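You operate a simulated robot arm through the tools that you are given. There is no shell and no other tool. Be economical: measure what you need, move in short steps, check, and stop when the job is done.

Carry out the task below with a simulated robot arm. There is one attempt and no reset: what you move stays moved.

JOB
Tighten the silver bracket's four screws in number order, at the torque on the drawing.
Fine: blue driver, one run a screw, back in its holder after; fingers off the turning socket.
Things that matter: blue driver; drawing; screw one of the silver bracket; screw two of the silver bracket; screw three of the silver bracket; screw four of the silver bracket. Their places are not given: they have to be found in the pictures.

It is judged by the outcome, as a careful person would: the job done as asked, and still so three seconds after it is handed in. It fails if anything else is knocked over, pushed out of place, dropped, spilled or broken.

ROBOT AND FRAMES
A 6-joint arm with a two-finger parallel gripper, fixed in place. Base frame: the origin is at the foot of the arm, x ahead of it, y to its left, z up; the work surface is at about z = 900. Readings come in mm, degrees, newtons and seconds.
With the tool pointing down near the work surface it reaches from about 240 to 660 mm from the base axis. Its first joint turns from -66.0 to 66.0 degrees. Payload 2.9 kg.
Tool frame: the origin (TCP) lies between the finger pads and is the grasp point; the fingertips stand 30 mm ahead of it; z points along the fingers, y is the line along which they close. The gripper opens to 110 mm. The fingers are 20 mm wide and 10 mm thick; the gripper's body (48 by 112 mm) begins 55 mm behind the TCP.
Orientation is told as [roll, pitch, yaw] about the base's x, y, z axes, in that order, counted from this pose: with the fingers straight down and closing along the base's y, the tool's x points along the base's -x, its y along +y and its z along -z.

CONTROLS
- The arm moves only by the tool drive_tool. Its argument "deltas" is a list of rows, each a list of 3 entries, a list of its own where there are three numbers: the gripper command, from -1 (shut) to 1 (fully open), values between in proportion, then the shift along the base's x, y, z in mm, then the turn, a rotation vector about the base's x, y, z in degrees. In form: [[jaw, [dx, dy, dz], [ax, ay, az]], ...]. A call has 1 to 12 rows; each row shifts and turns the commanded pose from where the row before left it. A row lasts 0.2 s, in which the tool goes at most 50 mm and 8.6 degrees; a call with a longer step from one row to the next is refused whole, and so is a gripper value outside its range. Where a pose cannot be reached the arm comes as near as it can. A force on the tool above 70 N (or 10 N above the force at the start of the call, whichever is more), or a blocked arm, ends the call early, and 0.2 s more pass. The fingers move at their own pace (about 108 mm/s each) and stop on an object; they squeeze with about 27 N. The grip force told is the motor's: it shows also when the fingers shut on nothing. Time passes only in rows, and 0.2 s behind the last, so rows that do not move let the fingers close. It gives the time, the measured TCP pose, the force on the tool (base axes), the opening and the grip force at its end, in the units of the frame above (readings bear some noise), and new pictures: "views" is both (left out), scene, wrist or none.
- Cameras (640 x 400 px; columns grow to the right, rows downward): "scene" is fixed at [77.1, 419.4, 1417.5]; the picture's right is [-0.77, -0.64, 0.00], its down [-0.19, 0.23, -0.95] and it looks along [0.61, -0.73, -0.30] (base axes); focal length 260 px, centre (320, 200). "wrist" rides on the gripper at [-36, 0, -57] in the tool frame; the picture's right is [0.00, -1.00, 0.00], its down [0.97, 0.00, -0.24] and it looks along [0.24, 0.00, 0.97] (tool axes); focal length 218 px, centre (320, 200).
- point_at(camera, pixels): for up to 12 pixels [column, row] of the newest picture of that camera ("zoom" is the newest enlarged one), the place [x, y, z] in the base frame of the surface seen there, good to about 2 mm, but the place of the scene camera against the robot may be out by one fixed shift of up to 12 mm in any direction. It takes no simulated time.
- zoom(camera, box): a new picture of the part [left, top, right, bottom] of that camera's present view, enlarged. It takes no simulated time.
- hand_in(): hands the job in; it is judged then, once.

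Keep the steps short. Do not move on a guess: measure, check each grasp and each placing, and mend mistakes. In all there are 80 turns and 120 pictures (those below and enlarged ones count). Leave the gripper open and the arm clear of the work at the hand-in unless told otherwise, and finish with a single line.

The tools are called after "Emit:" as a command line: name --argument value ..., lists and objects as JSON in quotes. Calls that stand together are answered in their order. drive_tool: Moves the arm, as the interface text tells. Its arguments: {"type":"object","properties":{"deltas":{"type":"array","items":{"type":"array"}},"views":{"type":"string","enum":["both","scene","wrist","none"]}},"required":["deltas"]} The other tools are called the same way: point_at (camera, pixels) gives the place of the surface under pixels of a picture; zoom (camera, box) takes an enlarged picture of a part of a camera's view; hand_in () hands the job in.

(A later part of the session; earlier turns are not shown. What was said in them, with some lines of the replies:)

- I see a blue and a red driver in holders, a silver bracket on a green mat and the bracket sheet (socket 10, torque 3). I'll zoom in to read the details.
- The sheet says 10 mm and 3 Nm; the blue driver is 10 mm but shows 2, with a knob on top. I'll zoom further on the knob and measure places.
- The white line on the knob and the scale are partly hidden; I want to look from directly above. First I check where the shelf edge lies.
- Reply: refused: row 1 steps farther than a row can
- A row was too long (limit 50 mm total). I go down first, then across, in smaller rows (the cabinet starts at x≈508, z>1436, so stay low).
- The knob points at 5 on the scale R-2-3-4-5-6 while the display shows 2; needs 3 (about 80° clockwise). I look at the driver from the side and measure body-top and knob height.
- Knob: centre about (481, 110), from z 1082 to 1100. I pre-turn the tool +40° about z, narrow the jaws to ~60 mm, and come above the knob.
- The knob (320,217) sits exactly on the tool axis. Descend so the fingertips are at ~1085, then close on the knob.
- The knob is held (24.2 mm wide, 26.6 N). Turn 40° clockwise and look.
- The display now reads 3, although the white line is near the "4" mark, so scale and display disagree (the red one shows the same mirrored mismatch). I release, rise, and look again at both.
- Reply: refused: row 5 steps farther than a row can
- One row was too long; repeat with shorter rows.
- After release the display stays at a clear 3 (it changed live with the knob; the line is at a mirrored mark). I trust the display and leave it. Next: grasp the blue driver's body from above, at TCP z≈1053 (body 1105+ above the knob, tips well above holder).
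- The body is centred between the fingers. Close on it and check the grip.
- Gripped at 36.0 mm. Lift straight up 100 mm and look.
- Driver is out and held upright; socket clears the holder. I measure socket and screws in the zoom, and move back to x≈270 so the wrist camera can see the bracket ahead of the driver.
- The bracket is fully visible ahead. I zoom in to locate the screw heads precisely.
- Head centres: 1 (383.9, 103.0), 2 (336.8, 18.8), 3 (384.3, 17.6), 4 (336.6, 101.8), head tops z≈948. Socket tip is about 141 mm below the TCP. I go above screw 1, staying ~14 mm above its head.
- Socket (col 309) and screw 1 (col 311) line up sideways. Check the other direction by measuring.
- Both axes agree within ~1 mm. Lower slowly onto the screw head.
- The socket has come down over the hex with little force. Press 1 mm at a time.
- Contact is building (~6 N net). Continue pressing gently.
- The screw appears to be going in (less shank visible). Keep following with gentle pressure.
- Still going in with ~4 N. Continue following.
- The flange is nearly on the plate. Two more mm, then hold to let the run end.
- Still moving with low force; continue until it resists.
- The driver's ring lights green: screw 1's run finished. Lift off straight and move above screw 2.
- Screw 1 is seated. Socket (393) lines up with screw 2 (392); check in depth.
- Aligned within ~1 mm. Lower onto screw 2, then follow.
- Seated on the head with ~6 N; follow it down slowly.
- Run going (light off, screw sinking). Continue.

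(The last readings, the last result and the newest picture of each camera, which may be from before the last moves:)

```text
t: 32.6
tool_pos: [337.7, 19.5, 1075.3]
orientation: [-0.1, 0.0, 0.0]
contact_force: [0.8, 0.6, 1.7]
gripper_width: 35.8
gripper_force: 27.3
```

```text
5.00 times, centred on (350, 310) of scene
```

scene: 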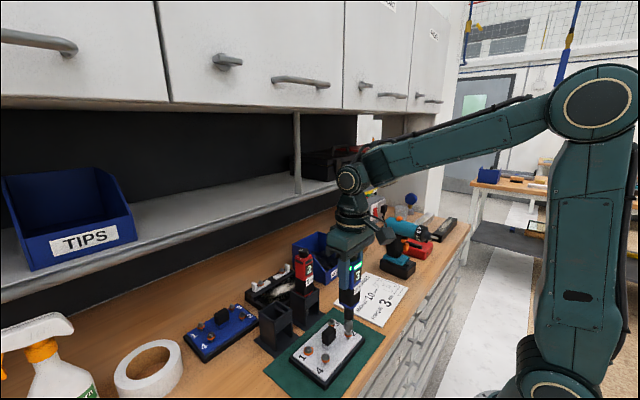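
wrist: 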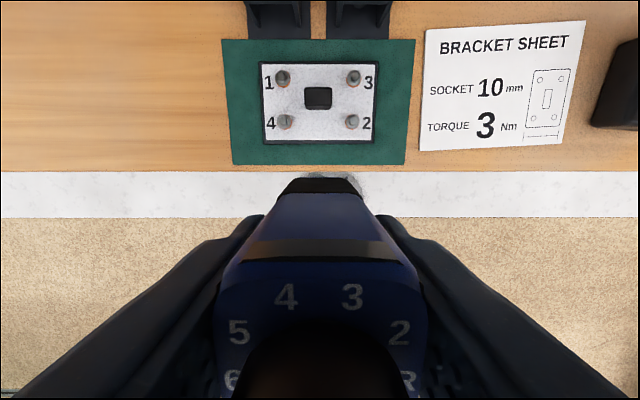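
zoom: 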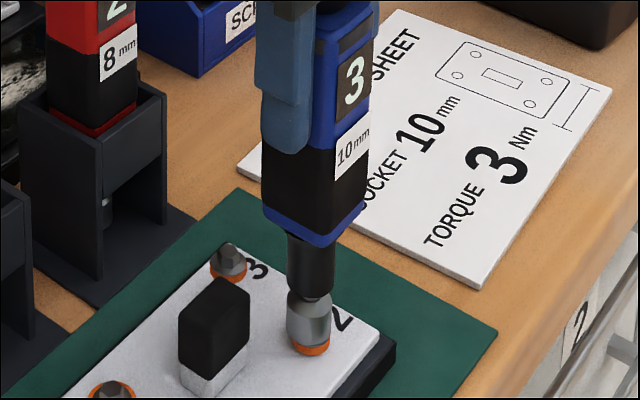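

Nearly seated (z 1076). Small steps until the green light, with one hold row.

Emit:
drive_tool --deltas '[[-0.8, [0, 0, -0.5], [0, 0, 0]], [-0.8, [0, 0, -0.5], [0, 0, 0]], [-0.8, [0, 0, -0.5], [0, 0, 0]], [-0.8, [0, 0, -0.5], [0, 0, 0]], [-0.8, [0, 0, -0.5], [0, 0, 0]], [-0.8, [0, 0, 0], [0, 0, 0]]]' --views "none"

Emit:
zoom --camera "scene" --box '[310, 270, 390, 350]'

```text
t: 34.0
tool_pos: [337.0, 19.9, 1075.0]
orientation: [-0.2, 0.0, -0.1]
contact_force: [2.0, -2.6, 0.8]
gripper_width: 35.9
gripper_force: 26.9
```

```text
5.00 times, centred on (350, 310) of scene
```

zoom: 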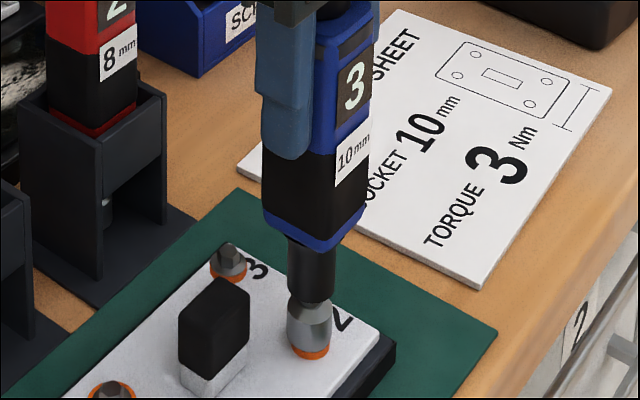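

Emit:
drive_tool --deltas '[[-0.8, [0, 0, -0.5], [0, 0, 0]], [-0.8, [0, 0, -0.5], [0, 0, 0]], [-0.8, [0, 0, 0], [0, 0, 0]]]' --views "none"

Emit:
zoom --camera "scene" --box '[310, 270, 390, 350]'

```text
t: 34.8
tool_pos: [336.1, 19.5, 1074.2]
orientation: [0.1, -0.1, 0.2]
contact_force: [0.3, 2.9, 1.7]
gripper_width: 35.9
gripper_force: 27.2
```

```text
5.00 times, centred on (350, 310) of scene
```

zoom: 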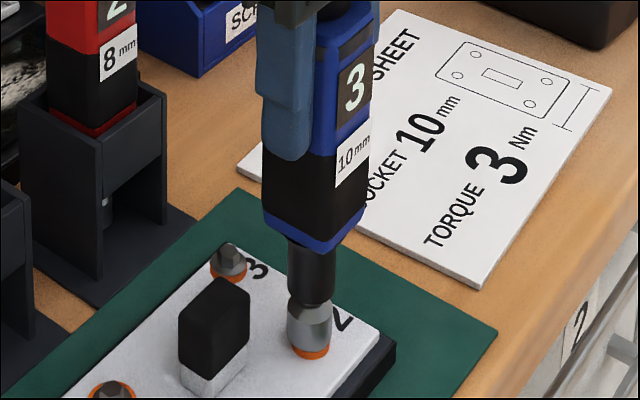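

No green yet; press further in small steps.

Emit:
drive_tool --deltas '[[-0.8, [0, 0, -0.5], [0, 0, 0]], [-0.8, [0, 0, -0.5], [0, 0, 0]], [-0.8, [0, 0, -0.5], [0, 0, 0]], [-0.8, [0, 0, 0], [0, 0, 0]], [-0.8, [0, 0, 0], [0, 0, 0]]]' --views "none"

Emit:
zoom --camera "scene" --box '[310, 270, 390, 350]'

```text
t: 36.0
tool_pos: [337.6, 18.8, 1073.3]
orientation: [-0.1, -0.1, -0.1]
contact_force: [-1.0, -2.4, 2.4]
gripper_width: 36.0
gripper_force: 26.8
```

```text
5.00 times, centred on (350, 310) of scene
```

zoom: 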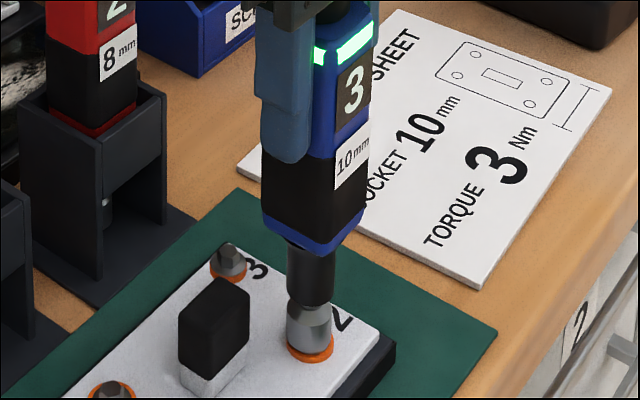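

Green: screw 2 done. Lift and go above screw 3.

Emit:
drive_tool --deltas '[[-0.8, [0, 0, 10], [0, 0, 0]], [-0.8, [0, 0, 20], [0, 0, 0]], [-0.8, [0, 0, 30], [0, 0, 0]], [-0.8, [24, -0.6, 0], [0, 0, 0]], [-0.8, [23.5, -0.6, 0], [0, 0, 0]], [-0.8, [0, 0, -18], [0, 0, 0]], [-0.8, [0, 0, -10], [0, 0, 0]], [-0.8, [0, 0, 0], [0, 0, 0]]]' --views "none"

Emit:
zoom --camera "scene" --box '[290, 270, 370, 350]'

```text
t: 37.8
tool_pos: [384.2, 16.7, 1105.1]
orientation: [0.0, -0.2, -0.1]
contact_force: [-0.4, -0.3, -4.5]
gripper_width: 35.7
gripper_force: 26.8
```

```text
5.00 times, centred on (330, 310) of scene
```

zoom: 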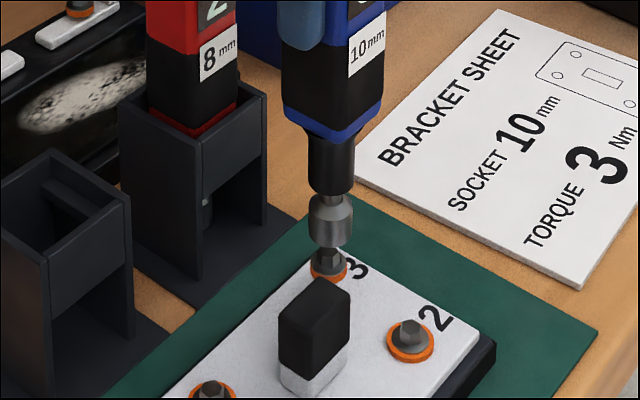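

Emit:
point_at --camera "zoom" --pixels '[[331, 225], [331, 240], [313, 225], [348, 225], [328, 258], [328, 270], [315, 267], [343, 267]]'

```text
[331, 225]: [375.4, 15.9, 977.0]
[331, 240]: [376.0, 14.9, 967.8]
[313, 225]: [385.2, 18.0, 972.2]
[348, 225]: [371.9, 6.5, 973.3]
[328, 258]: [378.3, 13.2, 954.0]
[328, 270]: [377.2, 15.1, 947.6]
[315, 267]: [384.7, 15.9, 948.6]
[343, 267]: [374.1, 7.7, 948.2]
```

Within ~1 mm (shift +0.7 in x). Lower onto screw 3 and follow.

Emit:
drive_tool --deltas '[[-0.8, [0.7, 0, -4], [0, 0, 0]], [-0.8, [0, 0, -4], [0, 0, 0]], [-0.8, [0, 0, -2], [0, 0, 0]], [-0.8, [0, 0, -2], [0, 0, 0]], [-0.8, [0, 0, -1], [0, 0, 0]], [-0.8, [0, 0, -1], [0, 0, 0]], [-0.8, [0, 0, -1], [0, 0, 0]], [-0.8, [0, 0, -0.5], [0, 0, 0]], [-0.8, [0, 0, -0.5], [0, 0, 0]], [-0.8, [0, 0, -0.5], [0, 0, 0]], [-0.8, [0, 0, -0.5], [0, 0, 0]], [-0.8, [0, 0, 0], [0, 0, 0]]]' --views "none"

Emit:
zoom --camera "scene" --box '[290, 260, 370, 340]'

```text
t: 40.4
tool_pos: [385.6, 17.8, 1087.0]
orientation: [0.0, -0.2, 0.0]
contact_force: [2.1, -1.4, -0.3]
gripper_width: 35.8
gripper_force: 27.5
```

```text
5.00 times, centred on (330, 300) of scene
```

zoom: 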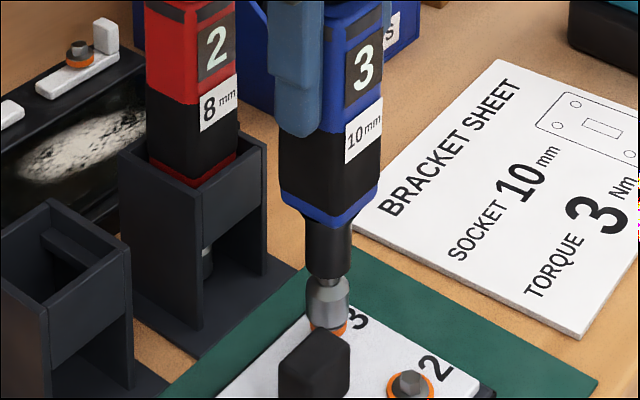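

Running (light off). Cmd z 1086.7; follow.

Emit:
drive_tool --deltas '[[-0.8, [0, 0, -0.5], [0, 0, 0]], [-0.8, [0, 0, -0.5], [0, 0, 0]], [-0.8, [0, 0, -0.5], [0, 0, 0]], [-0.8, [0, 0, -0.5], [0, 0, 0]], [-0.8, [0, 0, -0.5], [0, 0, 0]], [-0.8, [0, 0, -0.5], [0, 0, 0]], [-0.8, [0, 0, -0.5], [0, 0, 0]], [-0.8, [0, 0, -0.5], [0, 0, 0]], [-0.8, [0, 0, -0.5], [0, 0, 0]], [-0.8, [0, 0, -0.5], [0, 0, 0]], [-0.8, [0, 0, -0.5], [0, 0, 0]], [-0.8, [0, 0, -0.5], [0, 0, 0]]]' --views "none"

Emit:
drive_tool --deltas '[[-0.8, [0, 0, -0.5], [0, 0, 0]], [-0.8, [0, 0, -0.5], [0, 0, 0]], [-0.8, [0, 0, -0.5], [0, 0, 0]], [-0.8, [0, 0, -0.5], [0, 0, 0]], [-0.8, [0, 0, -0.5], [0, 0, 0]], [-0.8, [0, 0, -0.5], [0, 0, 0]], [-0.8, [0, 0, -0.5], [0, 0, 0]], [-0.8, [0, 0, -0.5], [0, 0, 0]], [-0.8, [0, 0, -0.5], [0, 0, 0]], [-0.8, [0, 0, -0.5], [0, 0, 0]], [-0.8, [0, 0, -0.5], [0, 0, 0]], [-0.8, [0, 0, -0.5], [0, 0, 0]]]' --views "none"

Emit:
zoom --camera "scene" --box '[290, 260, 370, 340]'

```text
t: 43.0
tool_pos: [383.7, 18.2, 1082.2]
orientation: [-0.1, 0.0, 0.0]
contact_force: [-1.2, 0.7, 1.7]
gripper_width: 35.9
gripper_force: 26.9
```

```text
t: 45.6
tool_pos: [385.2, 18.7, 1076.3]
orientation: [-0.1, -0.1, 0.0]
contact_force: [2.7, -2.0, 2.1]
gripper_width: 36.1
gripper_force: 26.9
```

```text
5.00 times, centred on (330, 300) of scene
```

zoom: 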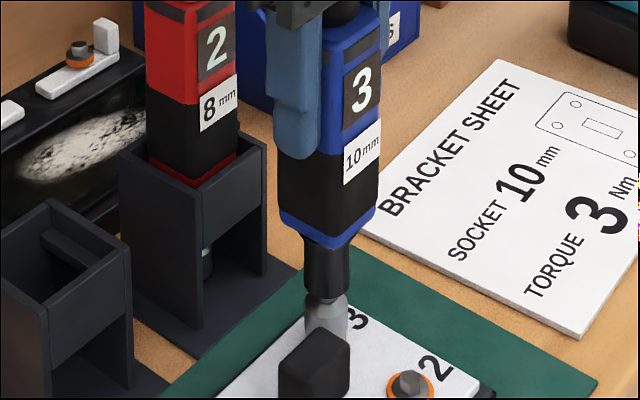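

Cmd z 1074.7, not green yet. Another 3 mm in half-mm rows.

Emit:
drive_tool --deltas '[[-0.8, [0, 0, -0.5], [0, 0, 0]], [-0.8, [0, 0, -0.5], [0, 0, 0]], [-0.8, [0, 0, -0.5], [0, 0, 0]], [-0.8, [0, 0, -0.5], [0, 0, 0]], [-0.8, [0, 0, -0.5], [0, 0, 0]], [-0.8, [0, 0, 0], [0, 0, 0]], [-0.8, [0, 0, 0], [0, 0, 0]]]' --views "none"

Emit:
zoom --camera "scene" --box '[290, 260, 370, 340]'

```text
t: 47.2
tool_pos: [385.0, 18.2, 1072.5]
orientation: [-0.2, -0.1, 0.0]
contact_force: [2.4, 2.6, 3.1]
gripper_width: 35.7
gripper_force: 26.7
```

```text
5.00 times, centred on (330, 300) of scene
```

zoom: 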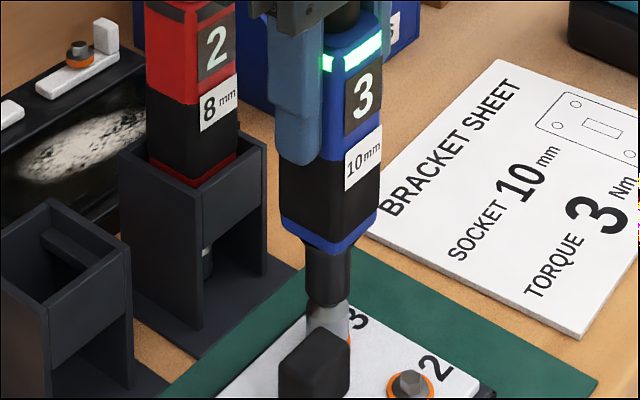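

Green: screw 3 done. Lift and go above screw 4.

Emit:
drive_tool --deltas '[[-0.8, [0, 0, 10], [0, 0, 0]], [-0.8, [0, 0, 20], [0, 0, 0]], [-0.8, [0, 0, 30], [0, 0, 0]], [-0.8, [-16, 28, 0], [0, 0, 0]], [-0.8, [-16.4, 28.2, 0], [0, 0, 0]], [-0.8, [-16, 28, 0], [0, 0, 0]], [-0.8, [0, 0, -18], [0, 0, 0]], [-0.8, [0, 0, -10.5], [0, 0, 0]], [-0.8, [0, 0, 0], [0, 0, 0]]]' --views "none"

Emit:
zoom --camera "scene" --box '[280, 300, 360, 380]'

```text
t: 49.2
tool_pos: [337.3, 101.4, 1103.2]
orientation: [-0.1, 0.0, 0.0]
contact_force: [0.0, -0.1, -4.5]
gripper_width: 36.0
gripper_force: 26.3
```

```text
5.00 times, centred on (320, 340) of scene
```

zoom: 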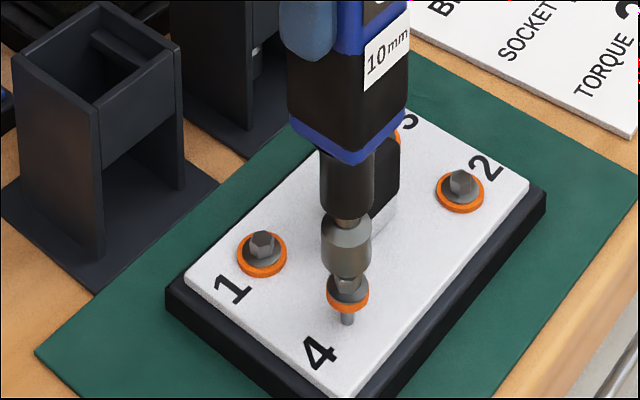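

Emit:
point_at --camera "zoom" --pixels '[[346, 250], [346, 268], [325, 250], [367, 250], [348, 292], [348, 298], [330, 294], [365, 294]]'

```text
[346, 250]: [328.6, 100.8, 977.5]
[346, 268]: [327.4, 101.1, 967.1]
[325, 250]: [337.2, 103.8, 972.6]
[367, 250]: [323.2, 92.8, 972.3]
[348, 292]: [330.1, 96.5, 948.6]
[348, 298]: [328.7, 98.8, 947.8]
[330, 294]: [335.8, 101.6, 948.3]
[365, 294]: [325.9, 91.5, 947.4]
```

Same relation as at screw 1 (which worked); shift by (0.3, -0.6). Lower onto screw 4.

Emit:
drive_tool --deltas '[[-0.8, [0.3, -0.6, -4], [0, 0, 0]], [-0.8, [0, 0, -4], [0, 0, 0]], [-0.8, [0, 0, -2], [0, 0, 0]], [-0.8, [0, 0, -2], [0, 0, 0]], [-0.8, [0, 0, -1], [0, 0, 0]], [-0.8, [0, 0, -1], [0, 0, 0]], [-0.8, [0, 0, -1], [0, 0, 0]], [-0.8, [0, 0, -0.5], [0, 0, 0]], [-0.8, [0, 0, -0.5], [0, 0, 0]], [-0.8, [0, 0, -0.5], [0, 0, 0]], [-0.8, [0, 0, -0.5], [0, 0, 0]], [-0.8, [0, 0, 0], [0, 0, 0]]]' --views "none"

Emit:
zoom --camera "scene" --box '[280, 290, 360, 370]'

```text
t: 51.8
tool_pos: [338.5, 100.5, 1087.5]
orientation: [-0.1, -0.2, -0.2]
contact_force: [0.0, -2.6, 0.2]
gripper_width: 35.8
gripper_force: 27.2
```

```text
5.00 times, centred on (320, 330) of scene
```

zoom: 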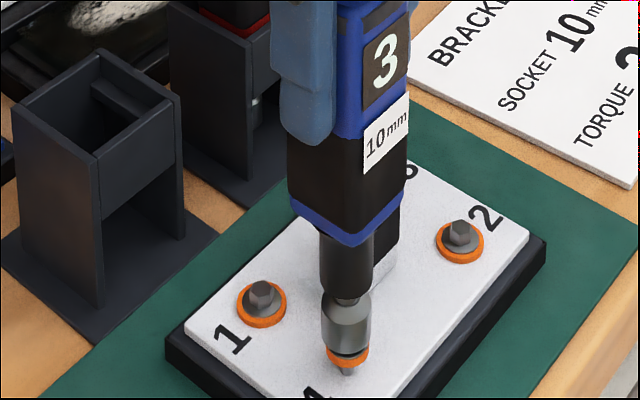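

On the head and running as before; follow down.

Emit:
drive_tool --deltas '[[-0.8, [0, 0, -0.5], [0, 0, 0]], [-0.8, [0, 0, -0.5], [0, 0, 0]], [-0.8, [0, 0, -0.5], [0, 0, 0]], [-0.8, [0, 0, -0.5], [0, 0, 0]], [-0.8, [0, 0, -0.5], [0, 0, 0]], [-0.8, [0, 0, -0.5], [0, 0, 0]], [-0.8, [0, 0, -0.5], [0, 0, 0]], [-0.8, [0, 0, -0.5], [0, 0, 0]], [-0.8, [0, 0, -0.5], [0, 0, 0]], [-0.8, [0, 0, -0.5], [0, 0, 0]], [-0.8, [0, 0, -0.5], [0, 0, 0]], [-0.8, [0, 0, -0.5], [0, 0, 0]]]' --views "none"

Emit:
drive_tool --deltas '[[-0.8, [0, 0, -0.5], [0, 0, 0]], [-0.8, [0, 0, -0.5], [0, 0, 0]], [-0.8, [0, 0, -0.5], [0, 0, 0]], [-0.8, [0, 0, -0.5], [0, 0, 0]], [-0.8, [0, 0, -0.5], [0, 0, 0]], [-0.8, [0, 0, -0.5], [0, 0, 0]], [-0.8, [0, 0, -0.5], [0, 0, 0]], [-0.8, [0, 0, -0.5], [0, 0, 0]], [-0.8, [0, 0, -0.5], [0, 0, 0]], [-0.8, [0, 0, -0.5], [0, 0, 0]], [-0.8, [0, 0, -0.5], [0, 0, 0]], [-0.8, [0, 0, -0.5], [0, 0, 0]]]' --views "none"

Emit:
zoom --camera "scene" --box '[280, 280, 360, 370]'

```text
t: 54.4
tool_pos: [336.9, 101.5, 1080.6]
orientation: [0.0, 0.0, -0.1]
contact_force: [0.4, -1.8, -0.1]
gripper_width: 35.7
gripper_force: 26.9
```

```text
t: 57.0
tool_pos: [339.1, 101.7, 1075.8]
orientation: [0.0, -0.1, 0.0]
contact_force: [0.0, 1.8, 0.0]
gripper_width: 35.9
gripper_force: 27.1
```

```text
4.44 times, centred on (320, 325) of scene
```

zoom: 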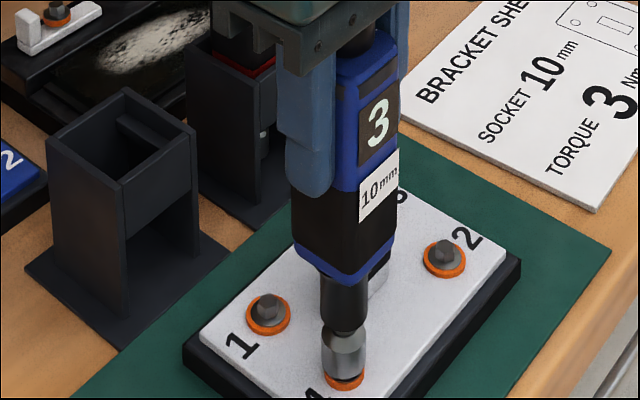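

Cmd z 1074.7; continue to the green light.

Emit:
drive_tool --deltas '[[-0.8, [0, 0, -0.5], [0, 0, 0]], [-0.8, [0, 0, -0.5], [0, 0, 0]], [-0.8, [0, 0, -0.5], [0, 0, 0]], [-0.8, [0, 0, -0.5], [0, 0, 0]], [-0.8, [0, 0, -0.5], [0, 0, 0]], [-0.8, [0, 0, 0], [0, 0, 0]], [-0.8, [0, 0, 0], [0, 0, 0]]]' --views "none"

Emit:
zoom --camera "scene" --box '[280, 280, 360, 370]'

```text
t: 58.6
tool_pos: [337.7, 100.9, 1072.7]
orientation: [-0.1, -0.1, -0.2]
contact_force: [0.9, 0.8, 2.0]
gripper_width: 35.9
gripper_force: 27.3
```

```text
4.44 times, centred on (320, 325) of scene
```

zoom: 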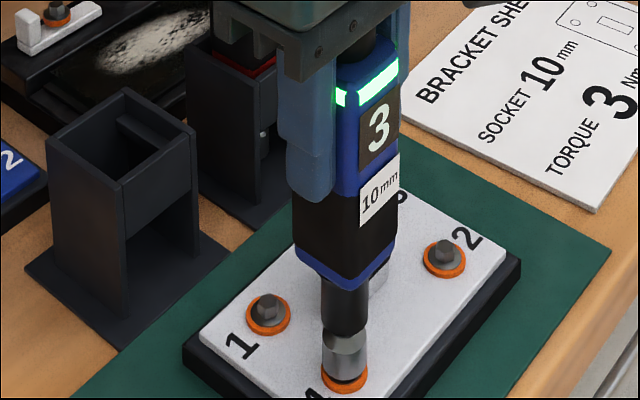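

Green: screw 4 done. Lift and move the driver back above its holder.

Emit:
drive_tool --deltas '[[-0.8, [0, 0, 13.5], [0, 0, 0]], [-0.8, [0, 0, 25], [0, 0, 0]], [-0.8, [0, 0, 30], [0, 0, 0]], [-0.8, [0, 0, 25], [0, 0, 0]], [-0.8, [35, 2, 0], [0, 0, 0]], [-0.8, [40, 2, 0], [0, 0, 0]], [-0.8, [40, 2, 0], [0, 0, 0]], [-0.8, [28.6, 1.9, 0], [0, 0, 0]], [-0.8, [0, 0, -25], [0, 0, 0]], [-0.8, [0, 0, 0], [0, 0, 0]]]' --views "both"

Emit:
zoom --camera "scene" --box '[240, 240, 340, 350]'

```text
t: 60.8
tool_pos: [482.0, 108.8, 1140.6]
orientation: [-0.1, 0.0, 0.0]
contact_force: [-0.4, -0.3, -4.1]
gripper_width: 36.0
gripper_force: 27.2
```

scene: 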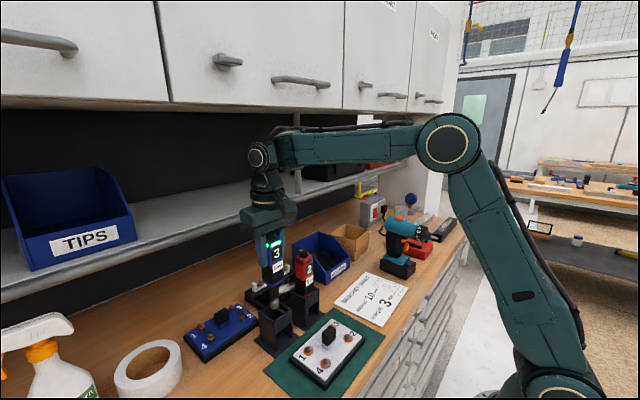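
wrist: 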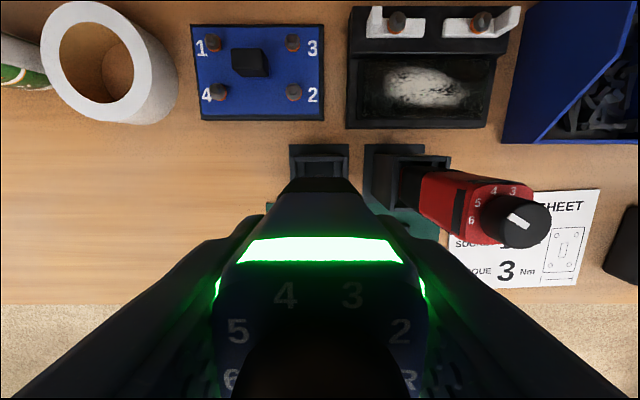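

```text
3.64 times, centred on (290, 295) of scene
```

zoom: 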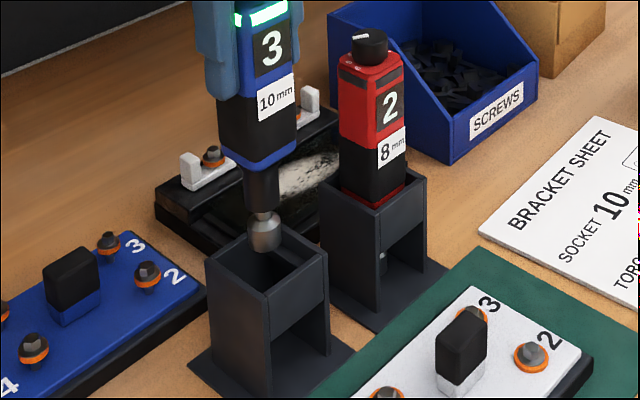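

The socket is over the holder's opening. Lower: fast at first, slowly toward the end.

Emit:
drive_tool --deltas '[[-0.8, [0, 0, -20], [0, 0, 0]], [-0.8, [0, 0, -20], [0, 0, 0]], [-0.8, [0, 0, -15], [0, 0, 0]], [-0.8, [0, 0, -10], [0, 0, 0]], [-0.8, [0, 0, -5], [0, 0, 0]], [-0.8, [0, 0, 0], [0, 0, 0]]]' --views "none"

Emit:
zoom --camera "scene" --box '[240, 250, 340, 360]'

```text
t: 62.2
tool_pos: [480.9, 110.0, 1071.6]
orientation: [-0.1, -0.1, 0.1]
contact_force: [0.3, -0.1, -5.1]
gripper_width: 36.1
gripper_force: 26.9
```

```text
3.64 times, centred on (290, 305) of scene
```

zoom: 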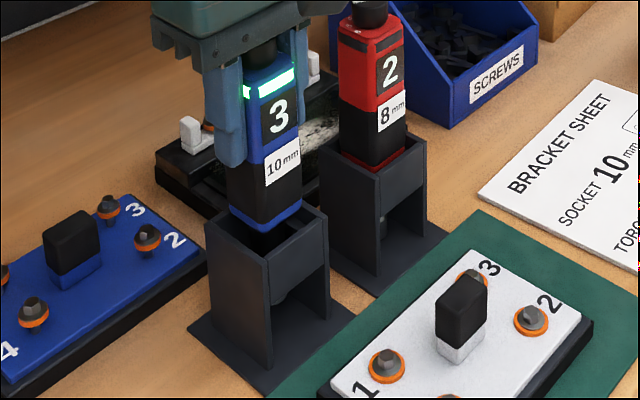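

Well centred, no contact. Lower the last 15 mm slowly.

Emit:
drive_tool --deltas '[[-0.8, [0, 0, -4], [0, 0, 0]], [-0.8, [0, 0, -4], [0, 0, 0]], [-0.8, [0, 0, -3], [0, 0, 0]], [-0.8, [0, 0, -2], [0, 0, 0]], [-0.8, [0, 0, -1.5], [0, 0, 0]], [-0.8, [0, 0, 0], [0, 0, 0]]]' --views "none"

Emit:
zoom --camera "scene" --box '[240, 250, 340, 360]'

```text
t: 63.6
tool_pos: [481.0, 109.5, 1055.3]
orientation: [0.0, 0.0, 0.1]
contact_force: [-1.7, -0.3, -4.2]
gripper_width: 35.8
gripper_force: 26.9
```

```text
3.64 times, centred on (290, 305) of scene
```

zoom: 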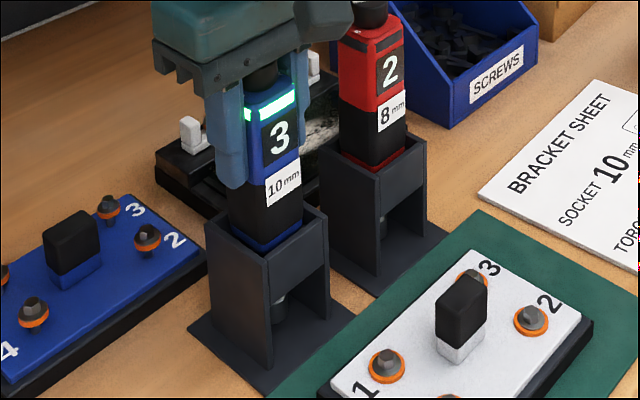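

Almost seated; the weight still hangs on the fingers (−4.2 N). Lower half a mm at a time.

Emit:
drive_tool --deltas '[[-0.8, [0, 0, -0.7], [0, 0, 0]], [-0.8, [0, 0, -0.7], [0, 0, 0]], [-0.8, [0, 0, -0.6], [0, 0, 0]], [-0.8, [0, 0, 0], [0, 0, 0]]]' --views "none"

```text
t: 64.6
tool_pos: [479.8, 109.1, 1055.6]
orientation: [0.1, -0.1, 0.0]
contact_force: [-2.5, 1.6, 1.8]
gripper_width: 35.3
gripper_force: 27.0
```

Force rose to +1.8 N: it rests in the holder. Open and look.

Emit:
drive_tool --deltas '[[-0.2, [0, 0, 0], [0, 0, 0]], [0.1, [0, 0, 0], [0, 0, 0]], [0.1, [0, 0, 0], [0, 0, 0]]]' --views "wrist"

Emit:
zoom --camera "scene" --box '[240, 250, 340, 360]'

```text
t: 65.4
tool_pos: [480.9, 109.2, 1054.1]
orientation: [-0.1, -0.1, 0.1]
contact_force: [0.5, 0.0, -0.8]
gripper_width: 60.4
gripper_force: 0.1
```

wrist: 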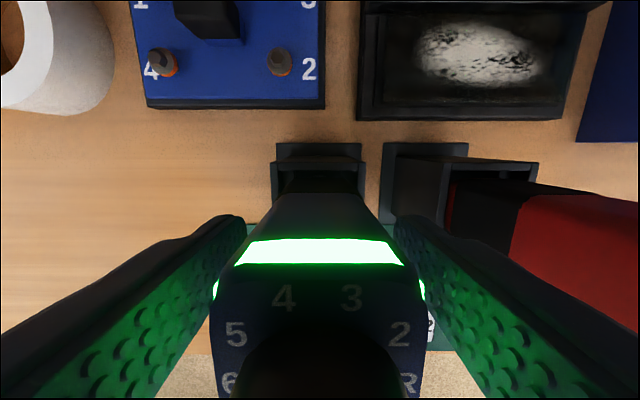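

```text
3.64 times, centred on (290, 305) of scene
```

zoom: 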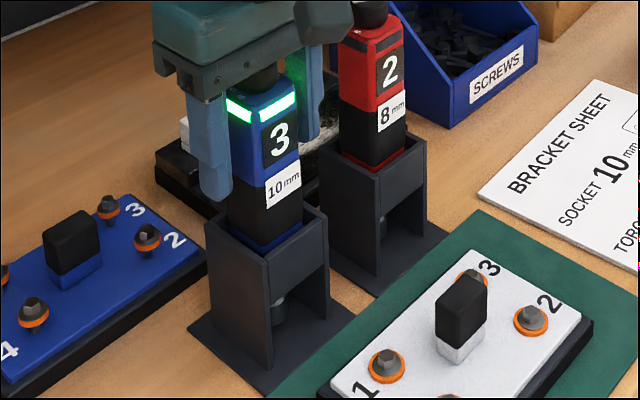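

The driver stands upright in its holder. Rise straight, back away, and check everything.

Emit:
drive_tool --deltas '[[0.1, [0, 0, 20], [0, 0, 0]], [0.1, [0, 0, 35], [0, 0, 0]], [0.1, [0, 0, 40], [0, 0, 0]], [0.1, [0, 0, 40], [0, 0, 0]], [0.5, [-35, -20, 20], [0, 0, 0]], [1, [-35, -20, 20], [0, 0, 0]], [1, [-35, -20, 20], [0, 0, 0]], [1, [-35, -20, 10], [0, 0, 0]], [1, [0, 0, 0], [0, 0, 0]]]' --views "both"

Emit:
zoom --camera "scene" --box '[230, 250, 390, 390]'

```text
t: 67.4
tool_pos: [340.9, 29.7, 1258.6]
orientation: [0.0, 0.0, 0.1]
contact_force: [0.0, 0.9, -0.3]
gripper_width: 110.1
gripper_force: 0.0
```

scene: 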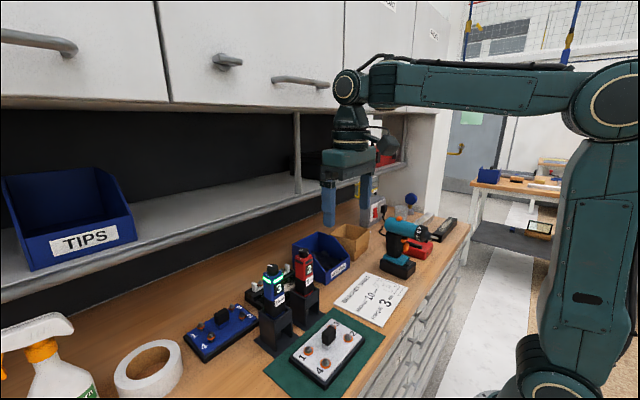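
wrist: 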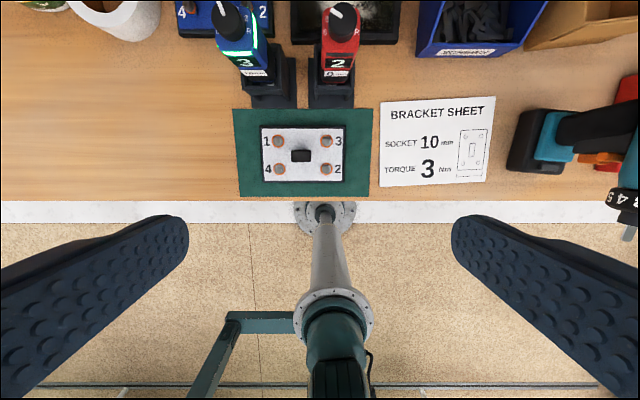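

```text
2.86 times, centred on (310, 320) of scene
```

zoom: 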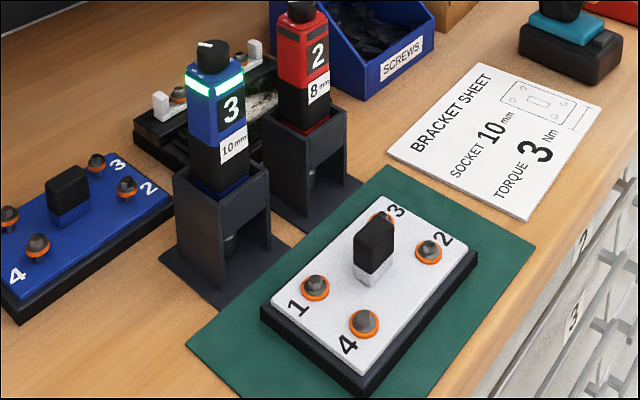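

All four screws are seated, the driver is back in its holder, nothing else has moved, and the gripper is open and clear. Handing in.

Emit:
hand_in

```text
The job is handed in.
```

I tightened the silver bracket's screws 1–4 in order with the blue 10 mm driver, one green-lit run each at a displayed 3 Nm (the knob's line pointed to 4, so I went by the display), and put the driver back in its holder.
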